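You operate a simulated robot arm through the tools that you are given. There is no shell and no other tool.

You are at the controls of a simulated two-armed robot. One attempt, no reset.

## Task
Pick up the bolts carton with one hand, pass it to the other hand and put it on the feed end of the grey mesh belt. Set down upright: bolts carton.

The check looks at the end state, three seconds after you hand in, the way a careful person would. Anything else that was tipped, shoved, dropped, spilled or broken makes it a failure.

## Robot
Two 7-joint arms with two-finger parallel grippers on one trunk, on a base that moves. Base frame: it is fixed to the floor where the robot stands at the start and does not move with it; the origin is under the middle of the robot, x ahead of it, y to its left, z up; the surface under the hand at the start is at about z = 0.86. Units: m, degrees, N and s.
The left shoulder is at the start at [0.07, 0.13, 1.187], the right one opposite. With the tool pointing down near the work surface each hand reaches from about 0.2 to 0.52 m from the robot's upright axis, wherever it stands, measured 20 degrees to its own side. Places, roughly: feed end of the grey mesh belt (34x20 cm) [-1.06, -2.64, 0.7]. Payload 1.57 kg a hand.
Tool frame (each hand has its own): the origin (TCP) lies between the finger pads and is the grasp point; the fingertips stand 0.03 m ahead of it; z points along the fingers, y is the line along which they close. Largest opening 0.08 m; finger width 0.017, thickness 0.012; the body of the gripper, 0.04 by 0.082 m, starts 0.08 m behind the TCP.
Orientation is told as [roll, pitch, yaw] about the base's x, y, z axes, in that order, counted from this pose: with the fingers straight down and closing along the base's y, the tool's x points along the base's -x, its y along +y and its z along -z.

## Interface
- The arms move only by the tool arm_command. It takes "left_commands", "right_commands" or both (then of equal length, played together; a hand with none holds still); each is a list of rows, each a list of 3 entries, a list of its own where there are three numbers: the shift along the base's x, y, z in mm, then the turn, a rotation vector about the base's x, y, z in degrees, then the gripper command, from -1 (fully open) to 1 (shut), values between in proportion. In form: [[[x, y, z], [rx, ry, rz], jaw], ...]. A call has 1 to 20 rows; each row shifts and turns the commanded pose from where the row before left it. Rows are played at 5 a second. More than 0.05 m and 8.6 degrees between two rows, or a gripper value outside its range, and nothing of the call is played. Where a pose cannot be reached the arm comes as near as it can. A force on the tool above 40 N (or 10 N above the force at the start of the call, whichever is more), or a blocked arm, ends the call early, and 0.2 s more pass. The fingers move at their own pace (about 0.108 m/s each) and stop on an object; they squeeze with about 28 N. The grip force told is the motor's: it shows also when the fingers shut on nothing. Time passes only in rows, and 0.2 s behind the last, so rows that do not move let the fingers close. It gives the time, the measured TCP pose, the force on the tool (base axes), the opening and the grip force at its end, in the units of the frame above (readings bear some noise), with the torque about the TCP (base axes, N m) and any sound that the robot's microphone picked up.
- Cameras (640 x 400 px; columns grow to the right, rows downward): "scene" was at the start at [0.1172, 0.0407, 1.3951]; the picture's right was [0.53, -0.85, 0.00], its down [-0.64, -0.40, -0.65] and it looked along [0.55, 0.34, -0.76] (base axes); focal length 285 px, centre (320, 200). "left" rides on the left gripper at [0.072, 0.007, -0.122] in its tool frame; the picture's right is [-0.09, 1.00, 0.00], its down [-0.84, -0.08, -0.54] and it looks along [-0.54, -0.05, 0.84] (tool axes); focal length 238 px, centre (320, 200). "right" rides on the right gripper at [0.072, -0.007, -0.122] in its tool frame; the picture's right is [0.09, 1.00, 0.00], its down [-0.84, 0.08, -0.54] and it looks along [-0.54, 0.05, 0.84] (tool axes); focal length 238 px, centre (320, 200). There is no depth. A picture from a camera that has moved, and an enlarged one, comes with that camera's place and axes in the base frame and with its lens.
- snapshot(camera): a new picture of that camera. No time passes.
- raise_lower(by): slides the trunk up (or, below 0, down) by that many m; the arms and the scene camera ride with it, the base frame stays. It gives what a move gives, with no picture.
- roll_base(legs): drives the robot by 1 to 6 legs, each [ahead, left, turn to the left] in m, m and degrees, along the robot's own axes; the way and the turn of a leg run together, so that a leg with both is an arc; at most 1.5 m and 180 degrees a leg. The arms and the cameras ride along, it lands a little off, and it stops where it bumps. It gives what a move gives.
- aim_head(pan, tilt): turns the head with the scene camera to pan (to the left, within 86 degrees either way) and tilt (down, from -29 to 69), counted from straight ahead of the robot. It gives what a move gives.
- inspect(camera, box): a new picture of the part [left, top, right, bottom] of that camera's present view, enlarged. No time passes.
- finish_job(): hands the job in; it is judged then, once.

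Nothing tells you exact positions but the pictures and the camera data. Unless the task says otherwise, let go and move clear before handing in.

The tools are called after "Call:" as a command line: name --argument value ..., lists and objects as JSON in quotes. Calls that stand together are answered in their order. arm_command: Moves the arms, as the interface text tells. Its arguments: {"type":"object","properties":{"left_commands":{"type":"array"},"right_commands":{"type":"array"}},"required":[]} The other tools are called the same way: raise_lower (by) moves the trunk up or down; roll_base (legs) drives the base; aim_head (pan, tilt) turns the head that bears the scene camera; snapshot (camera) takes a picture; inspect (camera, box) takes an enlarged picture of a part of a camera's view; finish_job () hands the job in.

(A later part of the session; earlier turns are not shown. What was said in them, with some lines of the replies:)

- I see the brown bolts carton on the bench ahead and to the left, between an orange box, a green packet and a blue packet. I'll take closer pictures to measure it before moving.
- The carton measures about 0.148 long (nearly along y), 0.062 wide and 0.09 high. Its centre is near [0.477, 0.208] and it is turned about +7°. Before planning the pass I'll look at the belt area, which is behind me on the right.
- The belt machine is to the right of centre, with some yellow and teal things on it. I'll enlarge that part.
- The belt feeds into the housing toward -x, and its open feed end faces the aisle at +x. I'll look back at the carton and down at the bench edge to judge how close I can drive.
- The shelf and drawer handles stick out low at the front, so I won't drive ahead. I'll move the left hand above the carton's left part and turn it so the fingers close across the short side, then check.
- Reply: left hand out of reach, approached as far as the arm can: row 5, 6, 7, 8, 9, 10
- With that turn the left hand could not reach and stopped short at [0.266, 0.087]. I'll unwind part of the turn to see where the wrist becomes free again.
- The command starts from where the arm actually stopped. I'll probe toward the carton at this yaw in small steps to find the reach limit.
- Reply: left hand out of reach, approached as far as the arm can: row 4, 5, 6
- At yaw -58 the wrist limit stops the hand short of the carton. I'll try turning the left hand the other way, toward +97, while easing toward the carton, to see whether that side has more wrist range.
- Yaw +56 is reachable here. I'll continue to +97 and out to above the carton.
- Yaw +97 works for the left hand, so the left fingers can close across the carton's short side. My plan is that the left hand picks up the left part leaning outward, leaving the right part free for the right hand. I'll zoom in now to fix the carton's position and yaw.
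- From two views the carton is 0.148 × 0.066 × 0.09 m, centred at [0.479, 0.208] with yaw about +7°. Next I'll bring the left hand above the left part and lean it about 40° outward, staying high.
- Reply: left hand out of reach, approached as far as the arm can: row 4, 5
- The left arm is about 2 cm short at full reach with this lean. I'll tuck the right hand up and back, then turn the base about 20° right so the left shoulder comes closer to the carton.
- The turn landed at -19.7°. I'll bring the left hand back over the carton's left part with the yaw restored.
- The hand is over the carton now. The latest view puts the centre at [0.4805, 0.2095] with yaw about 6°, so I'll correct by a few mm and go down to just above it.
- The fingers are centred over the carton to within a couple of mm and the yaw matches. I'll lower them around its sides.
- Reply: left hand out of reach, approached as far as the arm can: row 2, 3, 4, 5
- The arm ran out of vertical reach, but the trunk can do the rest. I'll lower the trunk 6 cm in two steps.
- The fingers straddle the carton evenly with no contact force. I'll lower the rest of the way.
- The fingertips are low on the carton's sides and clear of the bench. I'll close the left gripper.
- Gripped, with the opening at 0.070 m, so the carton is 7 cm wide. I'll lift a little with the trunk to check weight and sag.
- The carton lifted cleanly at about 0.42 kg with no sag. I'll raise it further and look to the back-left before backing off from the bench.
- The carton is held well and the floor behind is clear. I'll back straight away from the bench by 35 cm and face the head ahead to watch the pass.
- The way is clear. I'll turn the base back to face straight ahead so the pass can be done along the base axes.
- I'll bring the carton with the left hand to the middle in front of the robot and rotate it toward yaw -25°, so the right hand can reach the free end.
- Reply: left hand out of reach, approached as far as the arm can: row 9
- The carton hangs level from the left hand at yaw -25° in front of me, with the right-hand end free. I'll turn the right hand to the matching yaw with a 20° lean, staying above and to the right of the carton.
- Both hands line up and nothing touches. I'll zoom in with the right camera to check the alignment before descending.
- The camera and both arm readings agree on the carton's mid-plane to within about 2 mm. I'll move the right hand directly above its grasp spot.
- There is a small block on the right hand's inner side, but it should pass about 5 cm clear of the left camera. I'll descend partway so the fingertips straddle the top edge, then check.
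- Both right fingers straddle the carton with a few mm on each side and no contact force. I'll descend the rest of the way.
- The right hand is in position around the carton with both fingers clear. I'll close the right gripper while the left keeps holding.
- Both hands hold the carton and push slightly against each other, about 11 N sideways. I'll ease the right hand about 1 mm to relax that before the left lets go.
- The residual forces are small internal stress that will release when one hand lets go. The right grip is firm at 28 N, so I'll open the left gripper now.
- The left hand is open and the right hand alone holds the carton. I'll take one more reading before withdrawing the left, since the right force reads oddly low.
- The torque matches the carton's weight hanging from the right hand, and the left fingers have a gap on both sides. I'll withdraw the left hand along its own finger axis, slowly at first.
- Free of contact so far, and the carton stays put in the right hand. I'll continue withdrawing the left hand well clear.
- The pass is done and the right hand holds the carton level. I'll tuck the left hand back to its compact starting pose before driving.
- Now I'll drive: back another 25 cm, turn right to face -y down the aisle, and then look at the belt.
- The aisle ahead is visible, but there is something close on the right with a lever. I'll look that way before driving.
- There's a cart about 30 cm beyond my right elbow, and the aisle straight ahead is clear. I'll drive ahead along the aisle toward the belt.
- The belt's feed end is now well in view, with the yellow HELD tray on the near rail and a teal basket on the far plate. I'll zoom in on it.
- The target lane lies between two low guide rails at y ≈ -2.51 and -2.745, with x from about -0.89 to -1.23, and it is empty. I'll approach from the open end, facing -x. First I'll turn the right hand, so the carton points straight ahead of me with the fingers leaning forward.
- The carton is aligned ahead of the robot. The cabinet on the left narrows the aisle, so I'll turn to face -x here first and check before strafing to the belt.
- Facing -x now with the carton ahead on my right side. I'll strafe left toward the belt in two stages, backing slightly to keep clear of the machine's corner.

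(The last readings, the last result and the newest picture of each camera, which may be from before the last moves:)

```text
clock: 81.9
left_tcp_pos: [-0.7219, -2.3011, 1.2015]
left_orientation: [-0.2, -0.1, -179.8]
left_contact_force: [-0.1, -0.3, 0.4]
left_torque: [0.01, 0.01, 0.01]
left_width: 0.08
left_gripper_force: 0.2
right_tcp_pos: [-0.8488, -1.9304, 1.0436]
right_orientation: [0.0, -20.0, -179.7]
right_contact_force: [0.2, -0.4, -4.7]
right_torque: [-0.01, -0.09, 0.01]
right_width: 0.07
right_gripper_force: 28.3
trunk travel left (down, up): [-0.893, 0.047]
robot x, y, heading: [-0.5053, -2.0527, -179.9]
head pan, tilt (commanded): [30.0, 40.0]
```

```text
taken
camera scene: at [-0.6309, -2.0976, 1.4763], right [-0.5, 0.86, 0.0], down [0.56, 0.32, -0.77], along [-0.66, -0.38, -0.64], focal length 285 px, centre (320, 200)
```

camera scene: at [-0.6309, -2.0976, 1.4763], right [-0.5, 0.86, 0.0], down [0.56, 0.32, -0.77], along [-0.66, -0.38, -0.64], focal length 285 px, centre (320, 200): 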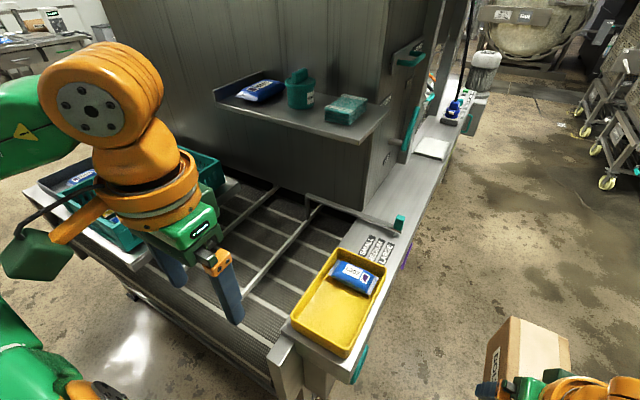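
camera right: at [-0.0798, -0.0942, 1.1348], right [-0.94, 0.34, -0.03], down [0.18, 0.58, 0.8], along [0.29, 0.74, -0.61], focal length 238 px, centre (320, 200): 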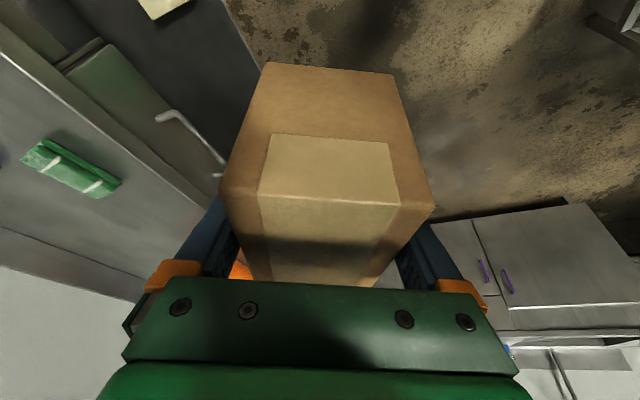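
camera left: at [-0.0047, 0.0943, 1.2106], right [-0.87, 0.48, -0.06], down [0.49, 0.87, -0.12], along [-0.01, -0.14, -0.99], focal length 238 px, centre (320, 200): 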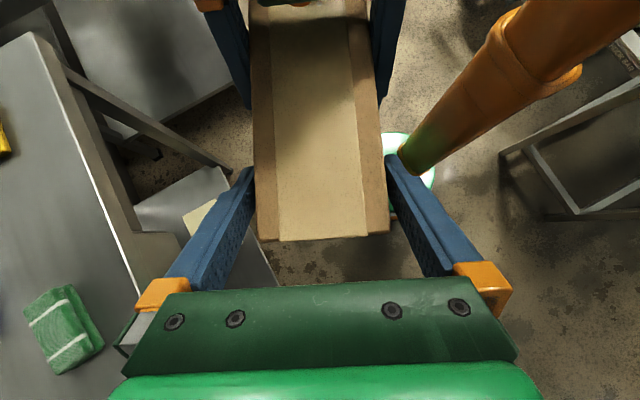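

The view confirms the tray and rail are well below the carton's path. I'll strafe the remaining distance so the right hand lines up with the lane.

Call:
roll_base --legs '[[0, 0.71, 0]]'

Call:
aim_head --pan 0 --tilt 50

Call:
snapshot --camera "scene"

Call:
snapshot --camera "left"

Call:
snapshot --camera "right"

```text
clock: 85.8
left_tcp_pos: [-0.7193, -3.0117, 1.203]
left_orientation: [-0.1, 0.0, -179.7]
left_contact_force: [-0.2, -0.8, -0.4]
left_torque: [-0.03, 0.0, 0.03]
left_width: 0.0802
left_gripper_force: 0.1
right_tcp_pos: [-0.8478, -2.6407, 1.0427]
right_orientation: [0.1, -19.9, -179.7]
right_contact_force: [-0.4, 0.3, -4.3]
right_torque: [-0.02, -0.08, -0.01]
right_width: 0.07
right_gripper_force: 28.1
trunk travel left (down, up): [-0.893, 0.047]
robot x, y, heading: [-0.5025, -2.7648, -179.7]
head pan, tilt (commanded): [30.0, 40.0]
```

```text
clock: 86.7
left_tcp_pos: [-0.7186, -3.0131, 1.2017]
left_orientation: [-0.2, 0.0, -179.8]
left_contact_force: [0.0, 0.3, 0.7]
left_torque: [0.0, -0.04, 0.0]
left_width: 0.08
left_gripper_force: 0.0
right_tcp_pos: [-0.8472, -2.6427, 1.0445]
right_orientation: [-0.1, -20.0, -179.5]
right_contact_force: [-0.9, -0.2, -4.2]
right_torque: [-0.01, -0.06, -0.02]
right_width: 0.0697
right_gripper_force: 27.6
trunk travel left (down, up): [-0.893, 0.047]
robot x, y, heading: [-0.5034, -2.7682, -179.8]
head pan, tilt (commanded): [0.0, 50.0]
```

```text
taken
camera scene: at [-0.6328, -2.7678, 1.4621], right [0.0, 1.0, 0.0], down [0.77, 0.0, -0.64], along [-0.64, 0.0, -0.77], focal length 285 px, centre (320, 200)
```

scene: 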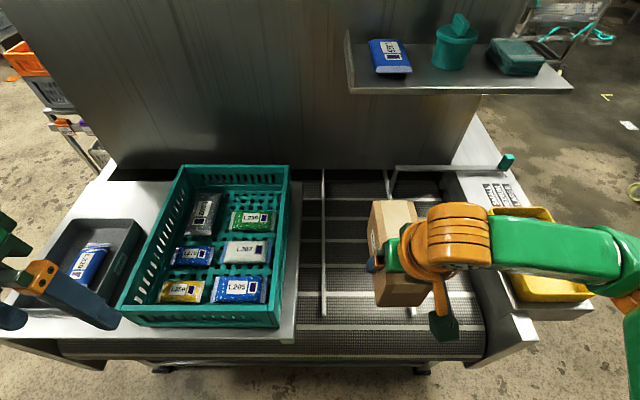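

```text
taken
camera left: at [-0.6461, -3.021, 1.3232], right [-0.09, -1.0, 0.0], down [-0.84, 0.07, 0.54], along [-0.54, 0.05, -0.84], focal length 238 px, centre (320, 200)
```

left: 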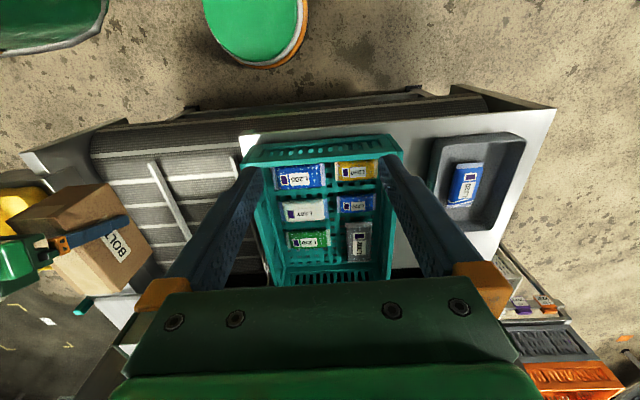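

```text
taken
camera right: at [-0.7381, -2.6354, 1.1347], right [0.09, -1.0, -0.03], down [-0.6, -0.08, 0.79], along [-0.79, -0.05, -0.61], focal length 238 px, centre (320, 200)
```

right: 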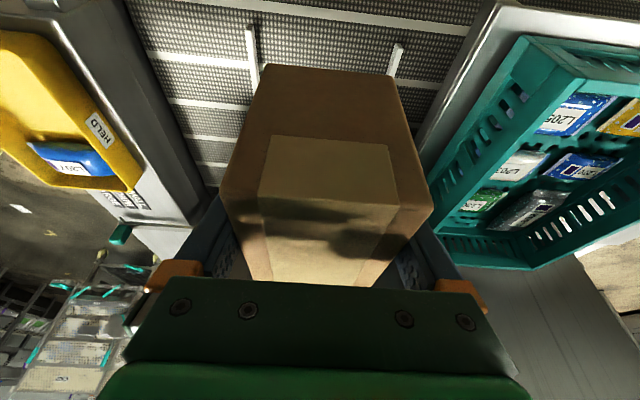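

The carton's hand is already centred over the lane at y ≈ -2.642, between the rails at about -2.757 and -2.53. Before lowering, I'll check how the right forearm and elbow sit relative to the yellow tray.

Call:
aim_head --pan -55 --tilt 45

Call:
snapshot --camera "scene"

```text
clock: 88.0
left_tcp_pos: [-0.72, -3.0136, 1.2017]
left_orientation: [-0.2, -0.1, -179.6]
left_contact_force: [-0.7, 1.0, -0.6]
left_torque: [0.01, 0.01, 0.02]
left_width: 0.08
left_gripper_force: 0.1
right_tcp_pos: [-0.8469, -2.6432, 1.0438]
right_orientation: [0.0, -19.9, -179.6]
right_contact_force: [-0.1, 0.1, -4.6]
right_torque: [-0.02, -0.07, 0.01]
right_width: 0.0696
right_gripper_force: 28.7
trunk travel left (down, up): [-0.893, 0.047]
robot x, y, heading: [-0.5057, -2.7679, -179.7]
head pan, tilt (commanded): [-55.0, 45.0]
```

```text
taken
camera scene: at [-0.6027, -2.7008, 1.469], right [0.82, 0.58, 0.0], down [0.41, -0.58, -0.71], along [-0.41, 0.58, -0.71], focal length 285 px, centre (320, 200)
```

scene: 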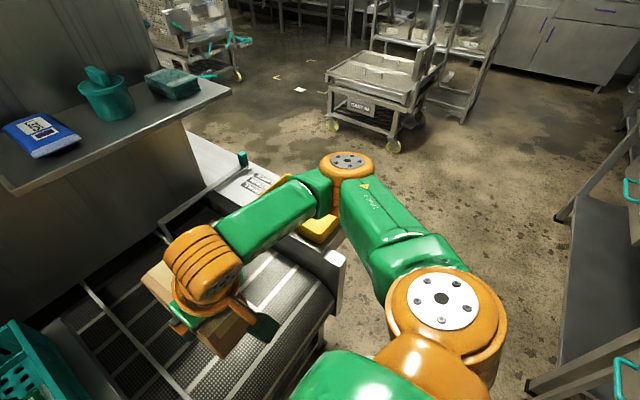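

The tray's rim is at z ≈ 0.86 and y > -2.34, and my elbow is around y ≈ -2.41 and z ≈ 1.2, so there's room. I'll lower the trunk in steps and look again.

Call:
raise_lower --by -0.15

Call:
snapshot --camera "scene"

Call:
snapshot --camera "left"

Call:
snapshot --camera "right"

```text
clock: 89.7
left_tcp_pos: [-0.719, -3.013, 1.0515]
left_orientation: [-0.1, 0.0, -179.7]
left_contact_force: [0.7, -0.5, 0.5]
left_torque: [-0.03, 0.01, 0.0]
left_width: 0.0803
left_gripper_force: 0.0
right_tcp_pos: [-0.8478, -2.6443, 0.8944]
right_orientation: [0.0, -20.0, -179.6]
right_contact_force: [-0.6, 0.2, -3.6]
right_torque: [0.01, -0.12, 0.01]
right_width: 0.0696
right_gripper_force: 28.4
trunk travel left (down, up): [-0.743, 0.197]
robot x, y, heading: [-0.5038, -2.7679, -180.1]
head pan, tilt (commanded): [-55.0, 45.0]
```

```text
taken
camera scene: at [-0.6025, -2.7007, 1.319], right [0.82, 0.58, 0.0], down [0.41, -0.58, -0.71], along [-0.41, 0.58, -0.71], focal length 285 px, centre (320, 200)
```

scene: 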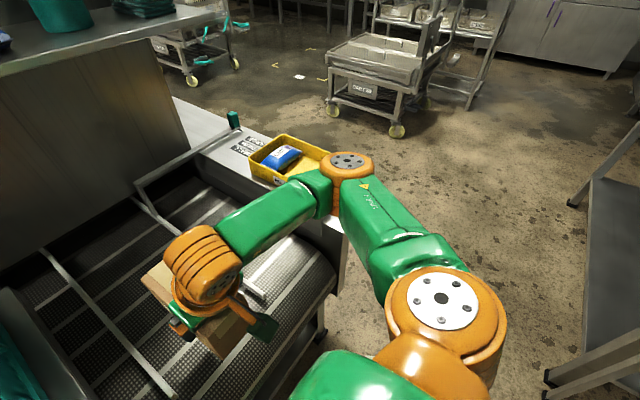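

```text
taken
camera left: at [-0.6459, -3.0207, 1.1732], right [-0.09, -1.0, 0.0], down [-0.84, 0.07, 0.54], along [-0.54, 0.05, -0.84], focal length 238 px, centre (320, 200)
```

left: 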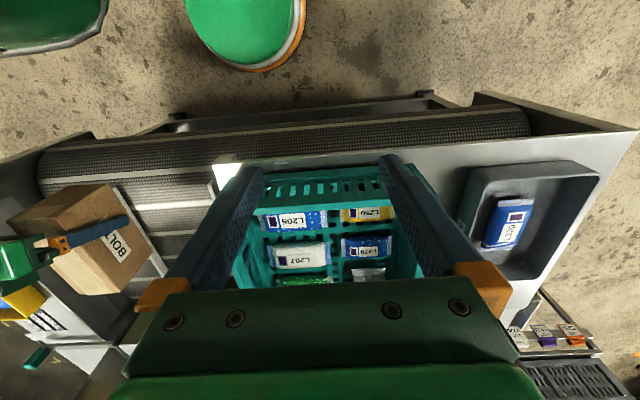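

```text
taken
camera right: at [-0.7379, -2.6351, 0.9847], right [0.09, -1.0, -0.03], down [-0.6, -0.08, 0.79], along [-0.79, -0.05, -0.61], focal length 238 px, centre (320, 200)
```

right: 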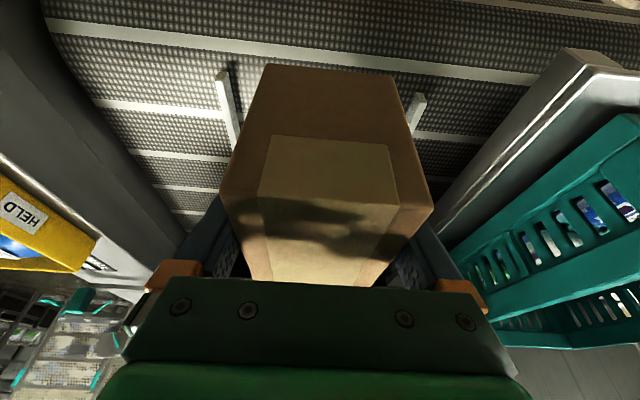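

All clear: the left hand is outside the basket's edge and the elbow is beside the tray. I'll lower another 6 cm, then reach forward over the lane.

Call:
raise_lower --by -0.06

Call:
arm_command --right_commands '[[[-15, 0, 0], [0, 0, 0], 1], [[-15, 0, 0], [0, 0, 0], 1], [[-15, 0, 0], [0, 0, 0], 1], [[-15, 0, 0], [0, 0, 0], 1], [[-15, 0, 0], [0, 0, 0], 1], [[0, 0, 0], [0, 0, 0], 1]]'

Call:
snapshot --camera "scene"

Call:
snapshot --camera "right"

```text
clock: 90.7
left_tcp_pos: [-0.7195, -3.0129, 0.9925]
left_orientation: [-0.2, 0.0, -179.6]
left_contact_force: [-0.4, 0.5, 0.0]
left_torque: [0.0, 0.01, -0.02]
left_width: 0.08
left_gripper_force: 0.1
right_tcp_pos: [-0.8469, -2.6426, 0.8337]
right_orientation: [0.0, -19.9, -179.6]
right_contact_force: [-0.1, -0.3, -3.3]
right_torque: [0.01, -0.11, -0.02]
right_width: 0.0699
right_gripper_force: 28.4
trunk travel left (down, up): [-0.683, 0.257]
robot x, y, heading: [-0.5089, -2.7662, -179.7]
head pan, tilt (commanded): [-55.0, 45.0]
```

```text
clock: 92.1
left_tcp_pos: [-0.7197, -3.0137, 0.9924]
left_orientation: [-0.2, 0.0, -179.7]
left_contact_force: [-1.3, -0.5, 0.8]
left_torque: [0.03, -0.02, 0.0]
left_width: 0.0801
left_gripper_force: 0.1
right_tcp_pos: [-0.923, -2.644, 0.8343]
right_orientation: [0.0, -19.9, -179.7]
right_contact_force: [-1.0, -0.9, -3.2]
right_torque: [-0.05, -0.08, -0.04]
right_width: 0.0699
right_gripper_force: 28.0
trunk travel left (down, up): [-0.683, 0.257]
robot x, y, heading: [-0.5053, -2.7677, -179.6]
head pan, tilt (commanded): [-55.0, 45.0]
```

```text
taken
camera scene: at [-0.6024, -2.7006, 1.259], right [0.82, 0.58, 0.0], down [0.41, -0.58, -0.71], along [-0.41, 0.58, -0.71], focal length 285 px, centre (320, 200)
```

scene: 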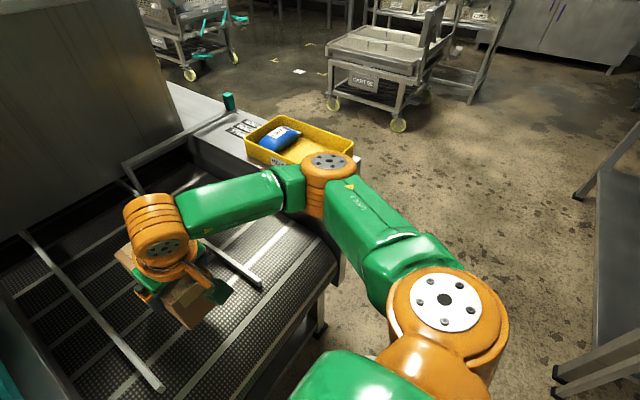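

```text
taken
camera right: at [-0.8132, -2.6352, 0.9243], right [0.09, -1.0, -0.03], down [-0.6, -0.08, 0.79], along [-0.79, -0.05, -0.61], focal length 238 px, centre (320, 200)
```

right: 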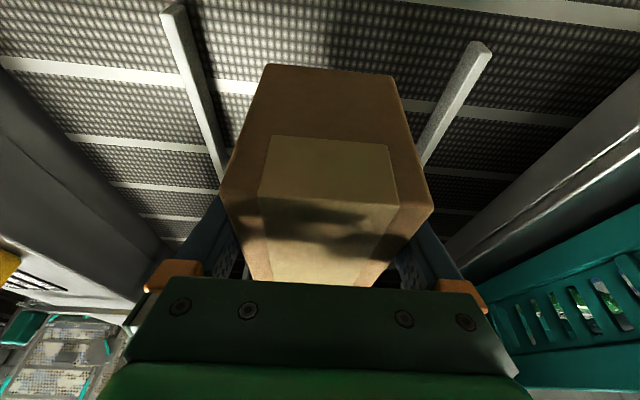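

The hand is moving well over the lane. I want the elbow's exact height relative to the rail and tray before going lower, so I'll look from another head angle.

Call:
aim_head --pan -86 --tilt 35

Call:
snapshot --camera "scene"

Call:
aim_head --pan -15 --tilt 45

Call:
snapshot --camera "scene"

```text
clock: 93.1
left_tcp_pos: [-0.7201, -3.0133, 0.992]
left_orientation: [-0.2, 0.1, -179.7]
left_contact_force: [0.3, -0.5, -0.6]
left_torque: [0.0, 0.0, -0.01]
left_width: 0.0799
left_gripper_force: 0.0
right_tcp_pos: [-0.9233, -2.6433, 0.8324]
right_orientation: [0.0, -19.9, -179.7]
right_contact_force: [-0.6, 0.3, -2.9]
right_torque: [-0.01, -0.1, -0.02]
right_width: 0.0698
right_gripper_force: 27.7
trunk travel left (down, up): [-0.683, 0.257]
robot x, y, heading: [-0.5047, -2.7676, -179.7]
head pan, tilt (commanded): [-85.9, 35.0]
```

```text
taken
camera scene: at [-0.5625, -2.6794, 1.2738], right [1.0, 0.07, 0.0], down [0.04, -0.57, -0.82], along [-0.06, 0.82, -0.57], focal length 285 px, centre (320, 200)
```

scene: 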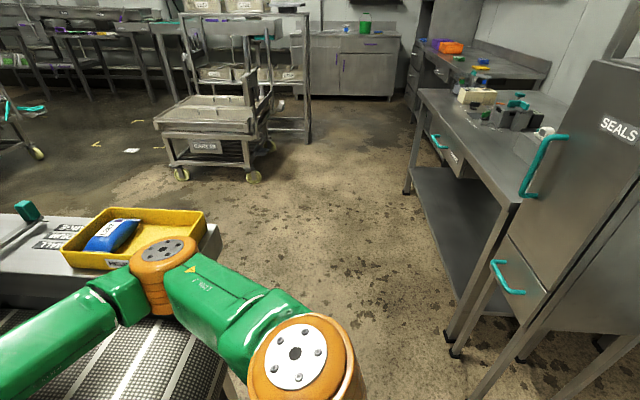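

```text
clock: 94.5
left_tcp_pos: [-0.7194, -3.013, 0.9925]
left_orientation: [-0.2, -0.1, -179.7]
left_contact_force: [0.1, 0.1, 0.8]
left_torque: [-0.02, -0.03, -0.03]
left_width: 0.0801
left_gripper_force: 0.0
right_tcp_pos: [-0.9227, -2.6436, 0.833]
right_orientation: [-0.1, -19.9, -179.6]
right_contact_force: [0.1, 0.2, -3.7]
right_torque: [-0.01, -0.1, -0.02]
right_width: 0.07
right_gripper_force: 28.5
trunk travel left (down, up): [-0.683, 0.257]
robot x, y, heading: [-0.5086, -2.7685, -179.8]
head pan, tilt (commanded): [-15.0, 45.0]
```

```text
taken
camera scene: at [-0.6344, -2.7462, 1.259], right [0.26, 0.97, 0.0], down [0.68, -0.18, -0.71], along [-0.68, 0.18, -0.71], focal length 285 px, centre (320, 200)
```

scene: 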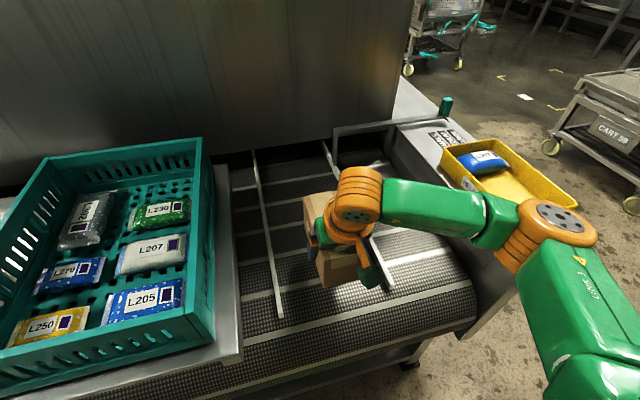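

By triangulation the elbow's top is at [-0.754, -2.464, 1.046], clear of the rail end and the tray. I'll extend the last 7.5 cm forward over the lane.

Call:
arm_command --right_commands '[[[-15, 0, 0], [0, 0, 0], 1], [[-15, 0, 0], [0, 0, 0], 1], [[-15, 0, 0], [0, 0, 0], 1], [[-15, 0, 0], [0, 0, 0], 1], [[-15, 0, 0], [0, 0, 0], 1], [[0, 0, 0], [0, 0, 0], 1]]'

Call:
snapshot --camera "scene"

Call:
snapshot --camera "right"

Call:
snapshot --camera "left"

```text
clock: 95.9
left_tcp_pos: [-0.7192, -3.0142, 0.9917]
left_orientation: [-0.3, 0.0, -179.7]
left_contact_force: [-0.6, 0.5, 0.1]
left_torque: [0.01, 0.0, 0.0]
left_width: 0.08
left_gripper_force: 0.0
right_tcp_pos: [-0.9976, -2.643, 0.8339]
right_orientation: [0.0, -19.9, -179.6]
right_contact_force: [-0.2, 0.8, -4.0]
right_torque: [-0.01, -0.09, 0.0]
right_width: 0.0697
right_gripper_force: 28.0
trunk travel left (down, up): [-0.683, 0.257]
robot x, y, heading: [-0.5079, -2.7619, -179.9]
head pan, tilt (commanded): [-15.0, 45.0]
```

```text
taken
camera scene: at [-0.6344, -2.7463, 1.259], right [0.26, 0.97, 0.0], down [0.68, -0.18, -0.71], along [-0.68, 0.18, -0.71], focal length 285 px, centre (320, 200)
```

scene: 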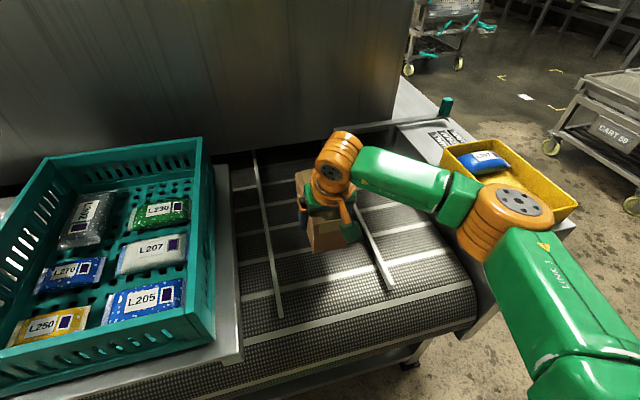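

```text
taken
camera right: at [-0.8882, -2.635, 0.9244], right [0.09, -1.0, -0.03], down [-0.6, -0.08, 0.79], along [-0.79, -0.06, -0.61], focal length 238 px, centre (320, 200)
```

right: 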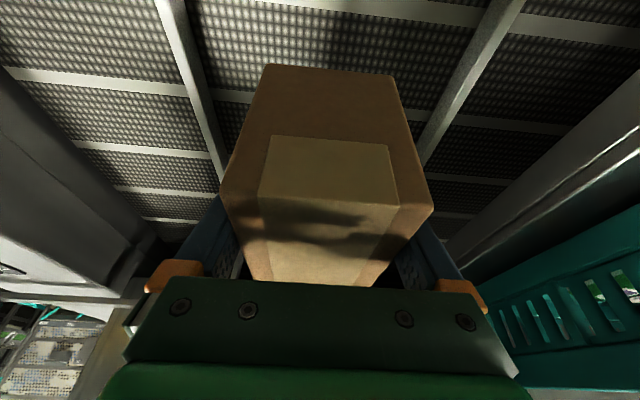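

```text
taken
camera left: at [-0.6461, -3.0206, 1.1132], right [-0.09, -1.0, 0.0], down [-0.84, 0.07, 0.54], along [-0.54, 0.05, -0.84], focal length 238 px, centre (320, 200)
```

left: 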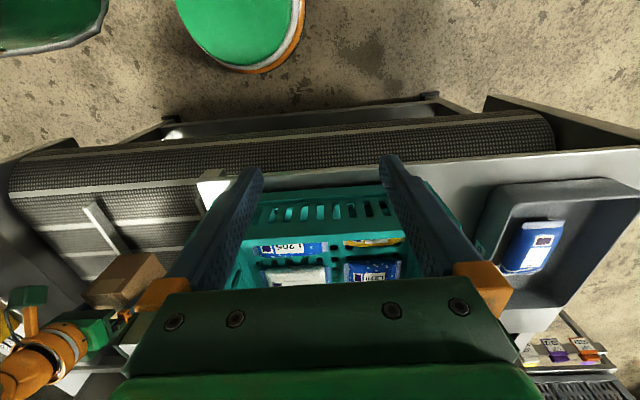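

The carton is over the lane between both rails. I'll ease another 3 cm forward toward the middle of the feed area.

Call:
arm_command --right_commands '[[[-10, 0, 0], [0, 0, 0], 1], [[-10, 0, 0], [0, 0, 0], 1], [[-10, 0, 0], [0, 0, 0], 1], [[0, 0, 0], [0, 0, 0], 1]]'

Call:
inspect --camera "scene" --box '[220, 110, 560, 330]'

```text
clock: 96.9
left_tcp_pos: [-0.7186, -3.0142, 0.9922]
left_orientation: [-0.1, 0.0, -179.7]
left_contact_force: [0.2, 0.8, -0.4]
left_torque: [-0.05, 0.02, 0.0]
left_width: 0.08
left_gripper_force: 0.0
right_tcp_pos: [-1.027, -2.6426, 0.832]
right_orientation: [0.0, -19.9, -179.7]
right_contact_force: [0.0, 0.4, -5.4]
right_torque: [-0.02, -0.08, -0.01]
right_width: 0.0699
right_gripper_force: 27.7
trunk travel left (down, up): [-0.683, 0.257]
robot x, y, heading: [-0.5042, -2.7651, -180.0]
head pan, tilt (commanded): [-15.0, 45.0]
```

```text
1.82 times, centred on (390, 220) of scene
camera zoom: at [-0.6346, -2.7463, 1.259], right [0.26, 0.97, 0.0], down [0.68, -0.18, -0.71], along [-0.68, 0.18, -0.71], focal length 518 px, centre (193, 164)
```

zoom: 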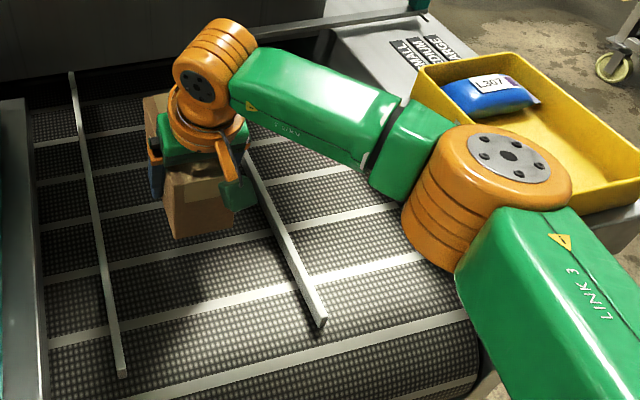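

The carton's centre is now near x = -1.05, y = -2.64, and the elbow is still clear of the tray. I'll lower with the arm in small steps.

Call:
arm_command --right_commands '[[[0, 0, -12], [0, 0, 0], 1], [[0, 0, -12], [0, 0, 0], 1], [[0, 0, -12], [0, 0, 0], 1], [[0, 0, -12], [0, 0, 0], 1], [[0, 0, -12], [0, 0, 0], 1], [[0, 0, 0], [0, 0, 0], 1]]'

Call:
inspect --camera "scene" --box '[220, 110, 560, 330]'

Call:
snapshot --camera "right"

```text
clock: 98.3
left_tcp_pos: [-0.7191, -3.0125, 0.9921]
left_orientation: [-0.2, 0.0, -179.6]
left_contact_force: [-0.4, 0.1, -0.6]
left_torque: [-0.01, 0.01, -0.01]
left_width: 0.08
left_gripper_force: 0.2
right_tcp_pos: [-1.0264, -2.6438, 0.772]
right_orientation: [0.0, -19.9, -179.6]
right_contact_force: [-0.6, -0.8, -3.4]
right_torque: [0.01, -0.07, -0.01]
right_width: 0.0698
right_gripper_force: 28.1
trunk travel left (down, up): [-0.683, 0.257]
robot x, y, heading: [-0.5095, -2.7654, -179.9]
head pan, tilt (commanded): [-15.0, 45.0]
```

```text
1.82 times, centred on (390, 220) of scene
camera zoom: at [-0.6346, -2.7464, 1.259], right [0.26, 0.97, 0.0], down [0.68, -0.18, -0.71], along [-0.68, 0.18, -0.71], focal length 518 px, centre (193, 164)
```

zoom: 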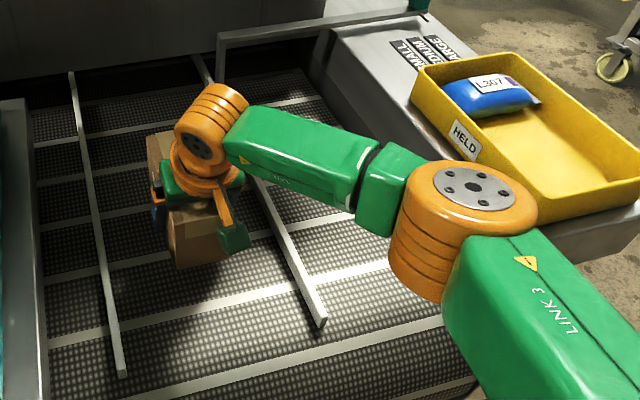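

```text
taken
camera right: at [-0.9179, -2.6352, 0.8638], right [0.09, -1.0, -0.03], down [-0.6, -0.08, 0.79], along [-0.79, -0.05, -0.61], focal length 238 px, centre (320, 200)
```

right: 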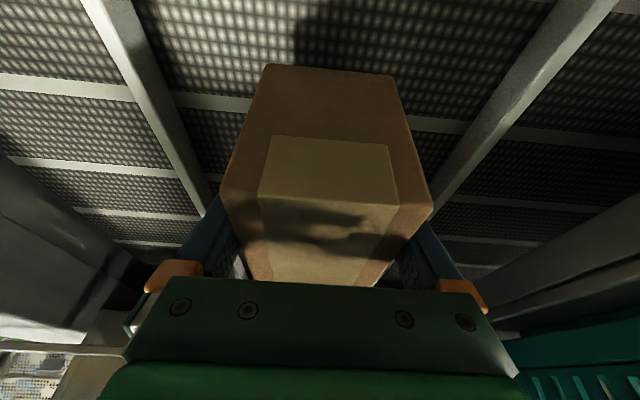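

Everything is clear and the carton is level between the rails, about 3 cm above the belt. I'll go down gently.

Call:
arm_command --right_commands '[[[0, 0, -5], [0, 0, 0], 1], [[0, 0, -5], [0, 0, 0], 1], [[0, 0, -5], [0, 0, 0], 1], [[0, 0, -4], [0, 0, 0], 1], [[0, 0, 0], [0, 0, 0], 1]]'

Call:
inspect --camera "scene" --box '[260, 150, 420, 260]'

```text
clock: 99.5
left_tcp_pos: [-0.719, -3.0135, 0.9917]
left_orientation: [-0.1, 0.0, -179.7]
left_contact_force: [0.2, -0.5, -0.3]
left_torque: [0.01, -0.02, -0.01]
left_width: 0.0798
left_gripper_force: 0.0
right_tcp_pos: [-1.0273, -2.6445, 0.7532]
right_orientation: [-0.1, -20.0, -179.8]
right_contact_force: [0.3, 0.2, -3.7]
right_torque: [-0.03, -0.08, -0.01]
right_width: 0.0697
right_gripper_force: 28.2
trunk travel left (down, up): [-0.683, 0.257]
robot x, y, heading: [-0.5052, -2.7682, -180.0]
head pan, tilt (commanded): [-15.0, 45.0]
```

```text
3.64 times, centred on (340, 205) of scene
camera zoom: at [-0.6347, -2.7464, 1.2589], right [0.26, 0.97, 0.0], down [0.68, -0.18, -0.71], along [-0.68, 0.18, -0.71], focal length 1037 px, centre (247, 182)
```

zoom: 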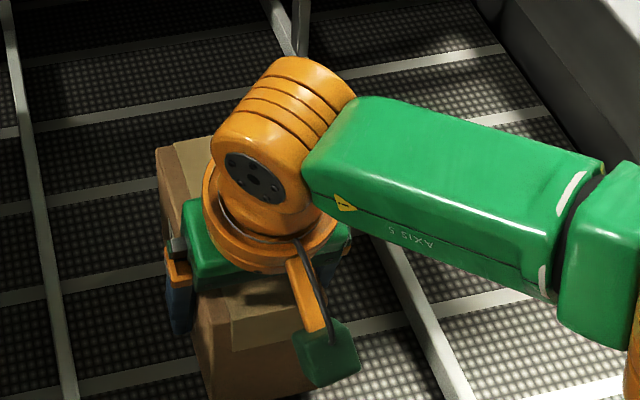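

No contact yet, with the force still at the carton's weight. I'll continue in 2 mm steps until the force shows it has touched.

Call:
arm_command --right_commands '[[[0, 0, -2], [0, 0, 0], 1], [[0, 0, -2], [0, 0, 0], 1], [[0, 0, -2], [0, 0, 0], 1], [[0, 0, 0], [0, 0, 0], 1]]'

```text
clock: 100.5
left_tcp_pos: [-0.7185, -3.0125, 0.993]
left_orientation: [-0.2, 0.0, -179.7]
left_contact_force: [0.2, -0.2, -0.7]
left_torque: [0.0, -0.01, 0.01]
left_width: 0.0798
left_gripper_force: 0.0
right_tcp_pos: [-1.028, -2.6434, 0.7484]
right_orientation: [0.0, -19.8, -179.7]
right_contact_force: [0.1, 0.2, -4.7]
right_torque: [0.01, -0.1, -0.03]
right_width: 0.07
right_gripper_force: 27.9
trunk travel left (down, up): [-0.683, 0.257]
robot x, y, heading: [-0.5067, -2.7671, -179.8]
head pan, tilt (commanded): [-15.0, 45.0]
```

Call:
arm_command --right_commands '[[[0, 0, -1.5], [0, 0, 0], 1], [[0, 0, -1.5], [0, 0, 0], 1], [[0, 0, 0], [0, 0, 0], 1]]'

```text
clock: 101.3
left_tcp_pos: [-0.7198, -3.0133, 0.9914]
left_orientation: [-0.1, 0.0, -179.6]
left_contact_force: [-0.1, -0.7, -0.8]
left_torque: [0.0, 0.01, 0.03]
left_width: 0.0801
left_gripper_force: 0.1
right_tcp_pos: [-1.0273, -2.6423, 0.7456]
right_orientation: [0.0, -19.9, -179.6]
right_contact_force: [-0.5, 0.0, -4.4]
right_torque: [-0.04, -0.11, 0.0]
right_width: 0.0698
right_gripper_force: 27.9
trunk travel left (down, up): [-0.683, 0.257]
robot x, y, heading: [-0.505, -2.7664, -179.8]
head pan, tilt (commanded): [-15.0, 45.0]
```

The force still shows only the carton's weight at TCP z = 0.7456, so the belt is slightly lower. I'll keep stepping down.

Call:
arm_command --right_commands '[[[0, 0, -1.5], [0, 0, 0], 1], [[0, 0, -1.5], [0, 0, 0], 1], [[0, 0, 0], [0, 0, 0], 1]]'

```text
clock: 102.1
left_tcp_pos: [-0.718, -3.0139, 0.9922]
left_orientation: [-0.2, -0.1, -179.7]
left_contact_force: [-0.6, -0.4, 0.2]
left_torque: [0.01, 0.01, -0.01]
left_width: 0.0801
left_gripper_force: 0.0
right_tcp_pos: [-1.0267, -2.6423, 0.7448]
right_orientation: [0.0, -20.2, -179.8]
right_contact_force: [-6.7, 2.2, 11.3]
right_torque: [-0.06, -0.61, 0.02]
right_width: 0.0697
right_gripper_force: 28.0
trunk travel left (down, up): [-0.683, 0.257]
robot x, y, heading: [-0.5052, -2.7642, -179.9]
head pan, tilt (commanded): [-15.0, 45.0]
```

Contact: the force jumped to +11 N, so the carton is on the belt. I'll ease the pressure by about 1 mm and then open the gripper.

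Call:
arm_command --right_commands '[[[0, 0, 1.2], [0, 0, 0], 1], [[0, 0, 0], [0, 0, 0], 1]]'

```text
clock: 102.7
left_tcp_pos: [-0.7182, -3.014, 0.9927]
left_orientation: [-0.2, -0.1, -179.8]
left_contact_force: [0.5, 0.7, 0.8]
left_torque: [-0.01, -0.01, -0.01]
left_width: 0.08
left_gripper_force: 0.1
right_tcp_pos: [-1.0259, -2.643, 0.745]
right_orientation: [0.0, -20.0, -179.6]
right_contact_force: [-1.7, 0.2, 2.8]
right_torque: [-0.16, 0.74, -0.08]
right_width: 0.0697
right_gripper_force: 28.0
trunk travel left (down, up): [-0.683, 0.257]
robot x, y, heading: [-0.505, -2.7688, -179.8]
head pan, tilt (commanded): [-15.0, 45.0]
```

The carton rests on the belt with only light pressure. I'll open the right gripper.

Call:
arm_command --right_commands '[[[0, 0, 0], [0, 0, 0], 0], [[0, 0, 0], [0, 0, 0], -1], [[0, 0, 0], [0, 0, 0], -1], [[0, 0, 0], [0, 0, 0], -1]]'

Call:
snapshot --camera "right"

Call:
inspect --camera "scene" --box '[260, 150, 420, 260]'

```text
clock: 103.7
left_tcp_pos: [-0.7191, -3.0142, 0.9921]
left_orientation: [-0.2, -0.1, -179.8]
left_contact_force: [-0.2, -0.7, -0.3]
left_torque: [0.0, 0.01, 0.01]
left_width: 0.0799
left_gripper_force: 0.0
right_tcp_pos: [-1.0266, -2.6435, 0.7439]
right_orientation: [0.1, -19.9, -179.7]
right_contact_force: [-0.1, 0.7, 0.4]
right_torque: [-0.03, 0.0, 0.02]
right_width: 0.08
right_gripper_force: 0.1
trunk travel left (down, up): [-0.683, 0.257]
robot x, y, heading: [-0.5065, -2.7644, -179.7]
head pan, tilt (commanded): [-15.0, 45.0]
```

```text
taken
camera right: at [-0.9174, -2.6351, 0.8351], right [0.09, -1.0, -0.03], down [-0.6, -0.08, 0.8], along [-0.79, -0.05, -0.61], focal length 238 px, centre (320, 200)
```

right: 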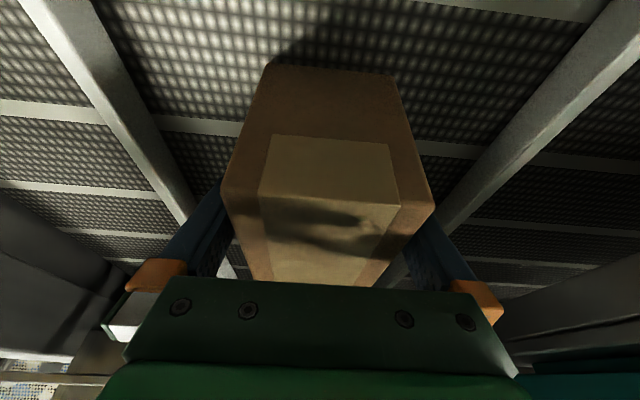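

```text
3.64 times, centred on (340, 205) of scene
camera zoom: at [-0.6335, -2.7466, 1.2591], right [0.26, 0.97, 0.0], down [0.68, -0.18, -0.71], along [-0.68, 0.18, -0.71], focal length 1037 px, centre (247, 182)
```

zoom: 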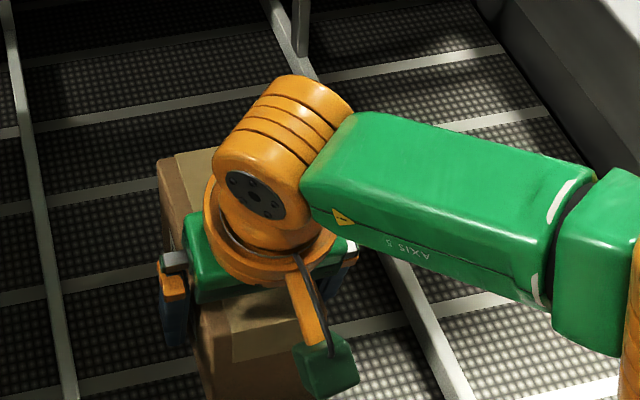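

The gripper is open with a gap on both sides, and the carton stands upright. I'll withdraw slowly along the finger axis.

Call:
arm_command --right_commands '[[[3.4, 0, 9.4], [0, 0, 0], -1], [[3.4, 0, 9.4], [0, 0, 0], -1], [[3.4, 0, 9.4], [0, 0, 0], -1], [[0, 0, 0], [0, 0, 0], -1]]'

Call:
snapshot --camera "right"

```text
clock: 104.7
left_tcp_pos: [-0.7199, -3.0125, 0.9923]
left_orientation: [-0.1, -0.1, -179.6]
left_contact_force: [1.2, -0.1, 0.1]
left_torque: [-0.01, 0.01, 0.04]
left_width: 0.0801
left_gripper_force: 0.0
right_tcp_pos: [-1.0153, -2.6436, 0.773]
right_orientation: [0.0, -20.1, -179.6]
right_contact_force: [-0.1, 0.5, -0.8]
right_torque: [-0.01, -0.03, 0.01]
right_width: 0.0802
right_gripper_force: 0.1
trunk travel left (down, up): [-0.683, 0.257]
robot x, y, heading: [-0.507, -2.7659, -179.6]
head pan, tilt (commanded): [-15.0, 45.0]
```

```text
taken
camera right: at [-0.9073, -2.635, 0.8637], right [0.09, -1.0, -0.03], down [-0.6, -0.08, 0.8], along [-0.79, -0.05, -0.61], focal length 238 px, centre (320, 200)
```

right: 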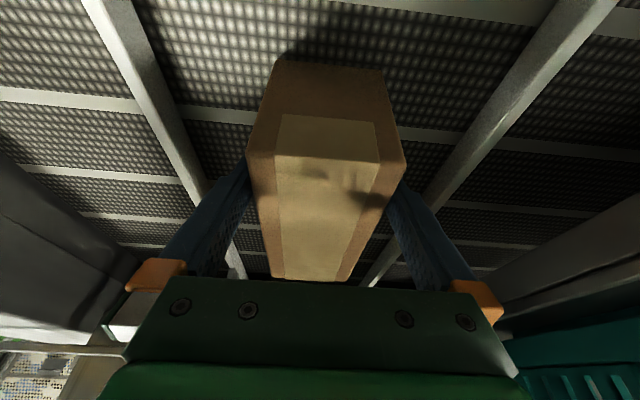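

The fingers slide free without touching and the carton stays put. I'll continue up and back until fully clear.

Call:
arm_command --right_commands '[[[5.1, 0, 14.1], [0, 0, 0], -1], [[5.1, 0, 14.1], [0, 0, 0], -1], [[5.1, 0, 14.1], [0, 0, 0], -1], [[5.1, 0, 14.1], [0, 0, 0], -1], [[5.1, 0, 14.1], [0, 0, 0], -1], [[5, 0, 15], [0, 0, 0], -1], [[0, 0, 0], [0, 0, 0], -1]]'

Call:
snapshot --camera "right"

Call:
snapshot --camera "scene"

```text
clock: 106.3
left_tcp_pos: [-0.7189, -3.0136, 0.9921]
left_orientation: [-0.2, -0.1, -179.7]
left_contact_force: [-0.1, -0.1, -0.1]
left_torque: [-0.04, 0.07, 0.01]
left_width: 0.08
left_gripper_force: 0.0
right_tcp_pos: [-0.9865, -2.6424, 0.8581]
right_orientation: [-0.1, -20.0, -179.7]
right_contact_force: [-0.3, 0.2, 0.7]
right_torque: [0.01, -0.02, 0.0]
right_width: 0.0799
right_gripper_force: 0.0
trunk travel left (down, up): [-0.683, 0.257]
robot x, y, heading: [-0.5062, -2.7673, -179.9]
head pan, tilt (commanded): [-15.0, 45.0]
```

```text
taken
camera right: at [-0.8764, -2.6352, 0.9487], right [0.09, -1.0, -0.03], down [-0.6, -0.08, 0.8], along [-0.79, -0.05, -0.61], focal length 238 px, centre (320, 200)
```

right: 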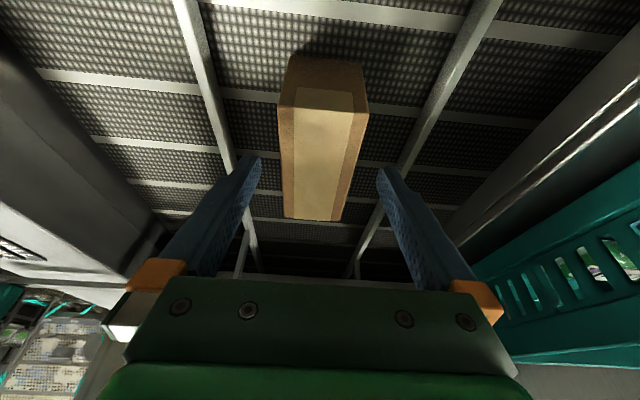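

```text
taken
camera scene: at [-0.6337, -2.7466, 1.2591], right [0.26, 0.97, 0.0], down [0.68, -0.18, -0.71], along [-0.68, 0.18, -0.71], focal length 285 px, centre (320, 200)
```

scene: 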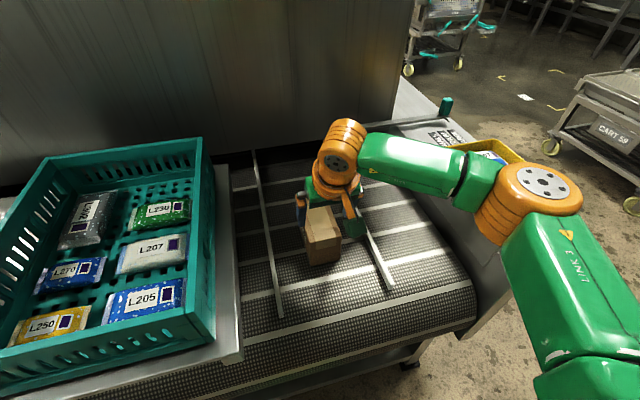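

The carton stands upright in the lane and the hand is above it. I'll raise the trunk to move everything clear, then take a final look.

Call:
raise_lower --by 0.15

Call:
arm_command --right_commands '[[[20, 0, 5], [0, 0, 0], -1], [[20, 0, 5], [0, 0, 0], -1], [[20, 0, 5], [0, 0, 0], -1], [[20, 0, 5], [0, 0, 0], -1], [[20, 0, 5], [0, 0, 0], -1], [[20, 0, 5], [0, 0, 0], -1], [[20, 0, 0], [0, 0, 0], -1], [[0, 0, 0], [0, 0, 0], -1]]'

Call:
aim_head --pan 5 --tilt 48

Call:
snapshot --camera "scene"

Call:
snapshot --camera "right"

```text
clock: 108.0
left_tcp_pos: [-0.7182, -3.0139, 1.142]
left_orientation: [-0.2, -0.1, -179.7]
left_contact_force: [0.5, 0.5, 0.0]
left_torque: [-0.01, -0.01, 0.0]
left_width: 0.0797
left_gripper_force: 0.0
right_tcp_pos: [-0.9858, -2.6435, 1.0073]
right_orientation: [0.0, -19.9, -179.6]
right_contact_force: [-0.1, 0.0, 0.3]
right_torque: [0.0, 0.0, 0.0]
right_width: 0.0799
right_gripper_force: 0.1
trunk travel left (down, up): [-0.833, 0.107]
robot x, y, heading: [-0.5043, -2.7663, -179.8]
head pan, tilt (commanded): [-15.0, 45.0]
```

```text
clock: 109.8
left_tcp_pos: [-0.7185, -3.014, 1.1424]
left_orientation: [-0.2, -0.1, -179.7]
left_contact_force: [0.1, 0.3, -0.5]
left_torque: [0.0, 0.03, 0.01]
left_width: 0.08
left_gripper_force: 0.1
right_tcp_pos: [-0.8458, -2.6443, 1.0365]
right_orientation: [0.0, -19.9, -179.8]
right_contact_force: [0.3, 0.2, 0.6]
right_torque: [0.04, -0.02, -0.03]
right_width: 0.0799
right_gripper_force: 0.0
trunk travel left (down, up): [-0.833, 0.107]
robot x, y, heading: [-0.5085, -2.7657, -179.8]
head pan, tilt (commanded): [-15.0, 45.0]
```

```text
clock: 110.7
left_tcp_pos: [-0.7185, -3.0141, 1.1418]
left_orientation: [-0.2, -0.1, -179.7]
left_contact_force: [-0.3, 0.8, 0.1]
left_torque: [0.02, 0.02, 0.0]
left_width: 0.0799
left_gripper_force: 0.0
right_tcp_pos: [-0.8461, -2.6435, 1.0375]
right_orientation: [0.0, -20.0, -179.7]
right_contact_force: [-0.2, 0.4, -0.5]
right_torque: [0.02, -0.01, 0.01]
right_width: 0.0801
right_gripper_force: 0.0
trunk travel left (down, up): [-0.833, 0.107]
robot x, y, heading: [-0.5029, -2.768, -179.8]
head pan, tilt (commanded): [5.0, 48.0]
```

```text
taken
camera scene: at [-0.6334, -2.7745, 1.4049], right [-0.09, 1.0, 0.0], down [0.74, 0.07, -0.67], along [-0.67, -0.06, -0.74], focal length 285 px, centre (320, 200)
```

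scene: 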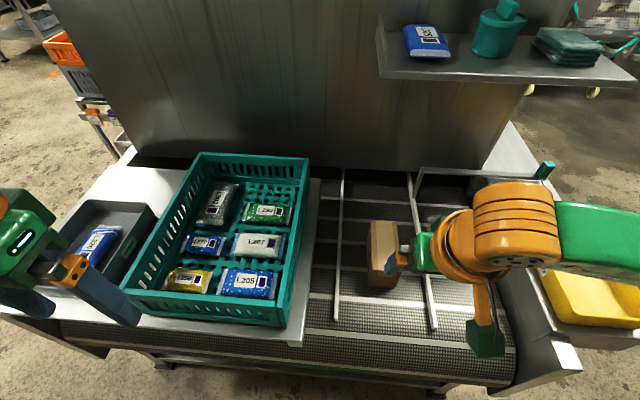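

```text
taken
camera right: at [-0.736, -2.6359, 1.1287], right [0.09, -1.0, -0.03], down [-0.6, -0.08, 0.8], along [-0.79, -0.05, -0.61], focal length 238 px, centre (320, 200)
```

right: 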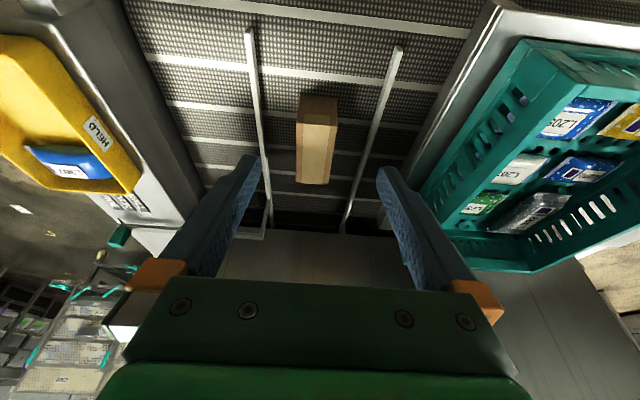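

The bolts carton stands upright in the empty lane of the mesh belt's feed end, at about [-1.05, -2.64]. The tray, basket and rails look undisturbed, and both hands are open and clear, so I'm handing in.

Call:
finish_job

```text
The job is handed in.
```

The bolts carton is standing upright on the feed end of the grey mesh belt, centred at about [-1.05, -2.64] between the two guide rails, and I have handed the job in. I have not seen the check's result.

- **Pass:** the left hand picked the carton up from the bench. Both hands held it in the air before the left let go, and the right hand placed it.
- **Placement:** I lowered it until the force showed contact, eased the pressure, opened the gripper and withdrew without touching it.
- **Surroundings:** in the final pictures the yellow HELD tray, the teal basket and the rails looked undisturbed. Nothing on the bench looked disturbed when I drove off.
- **End state:** both hands are open and clear of the belt.
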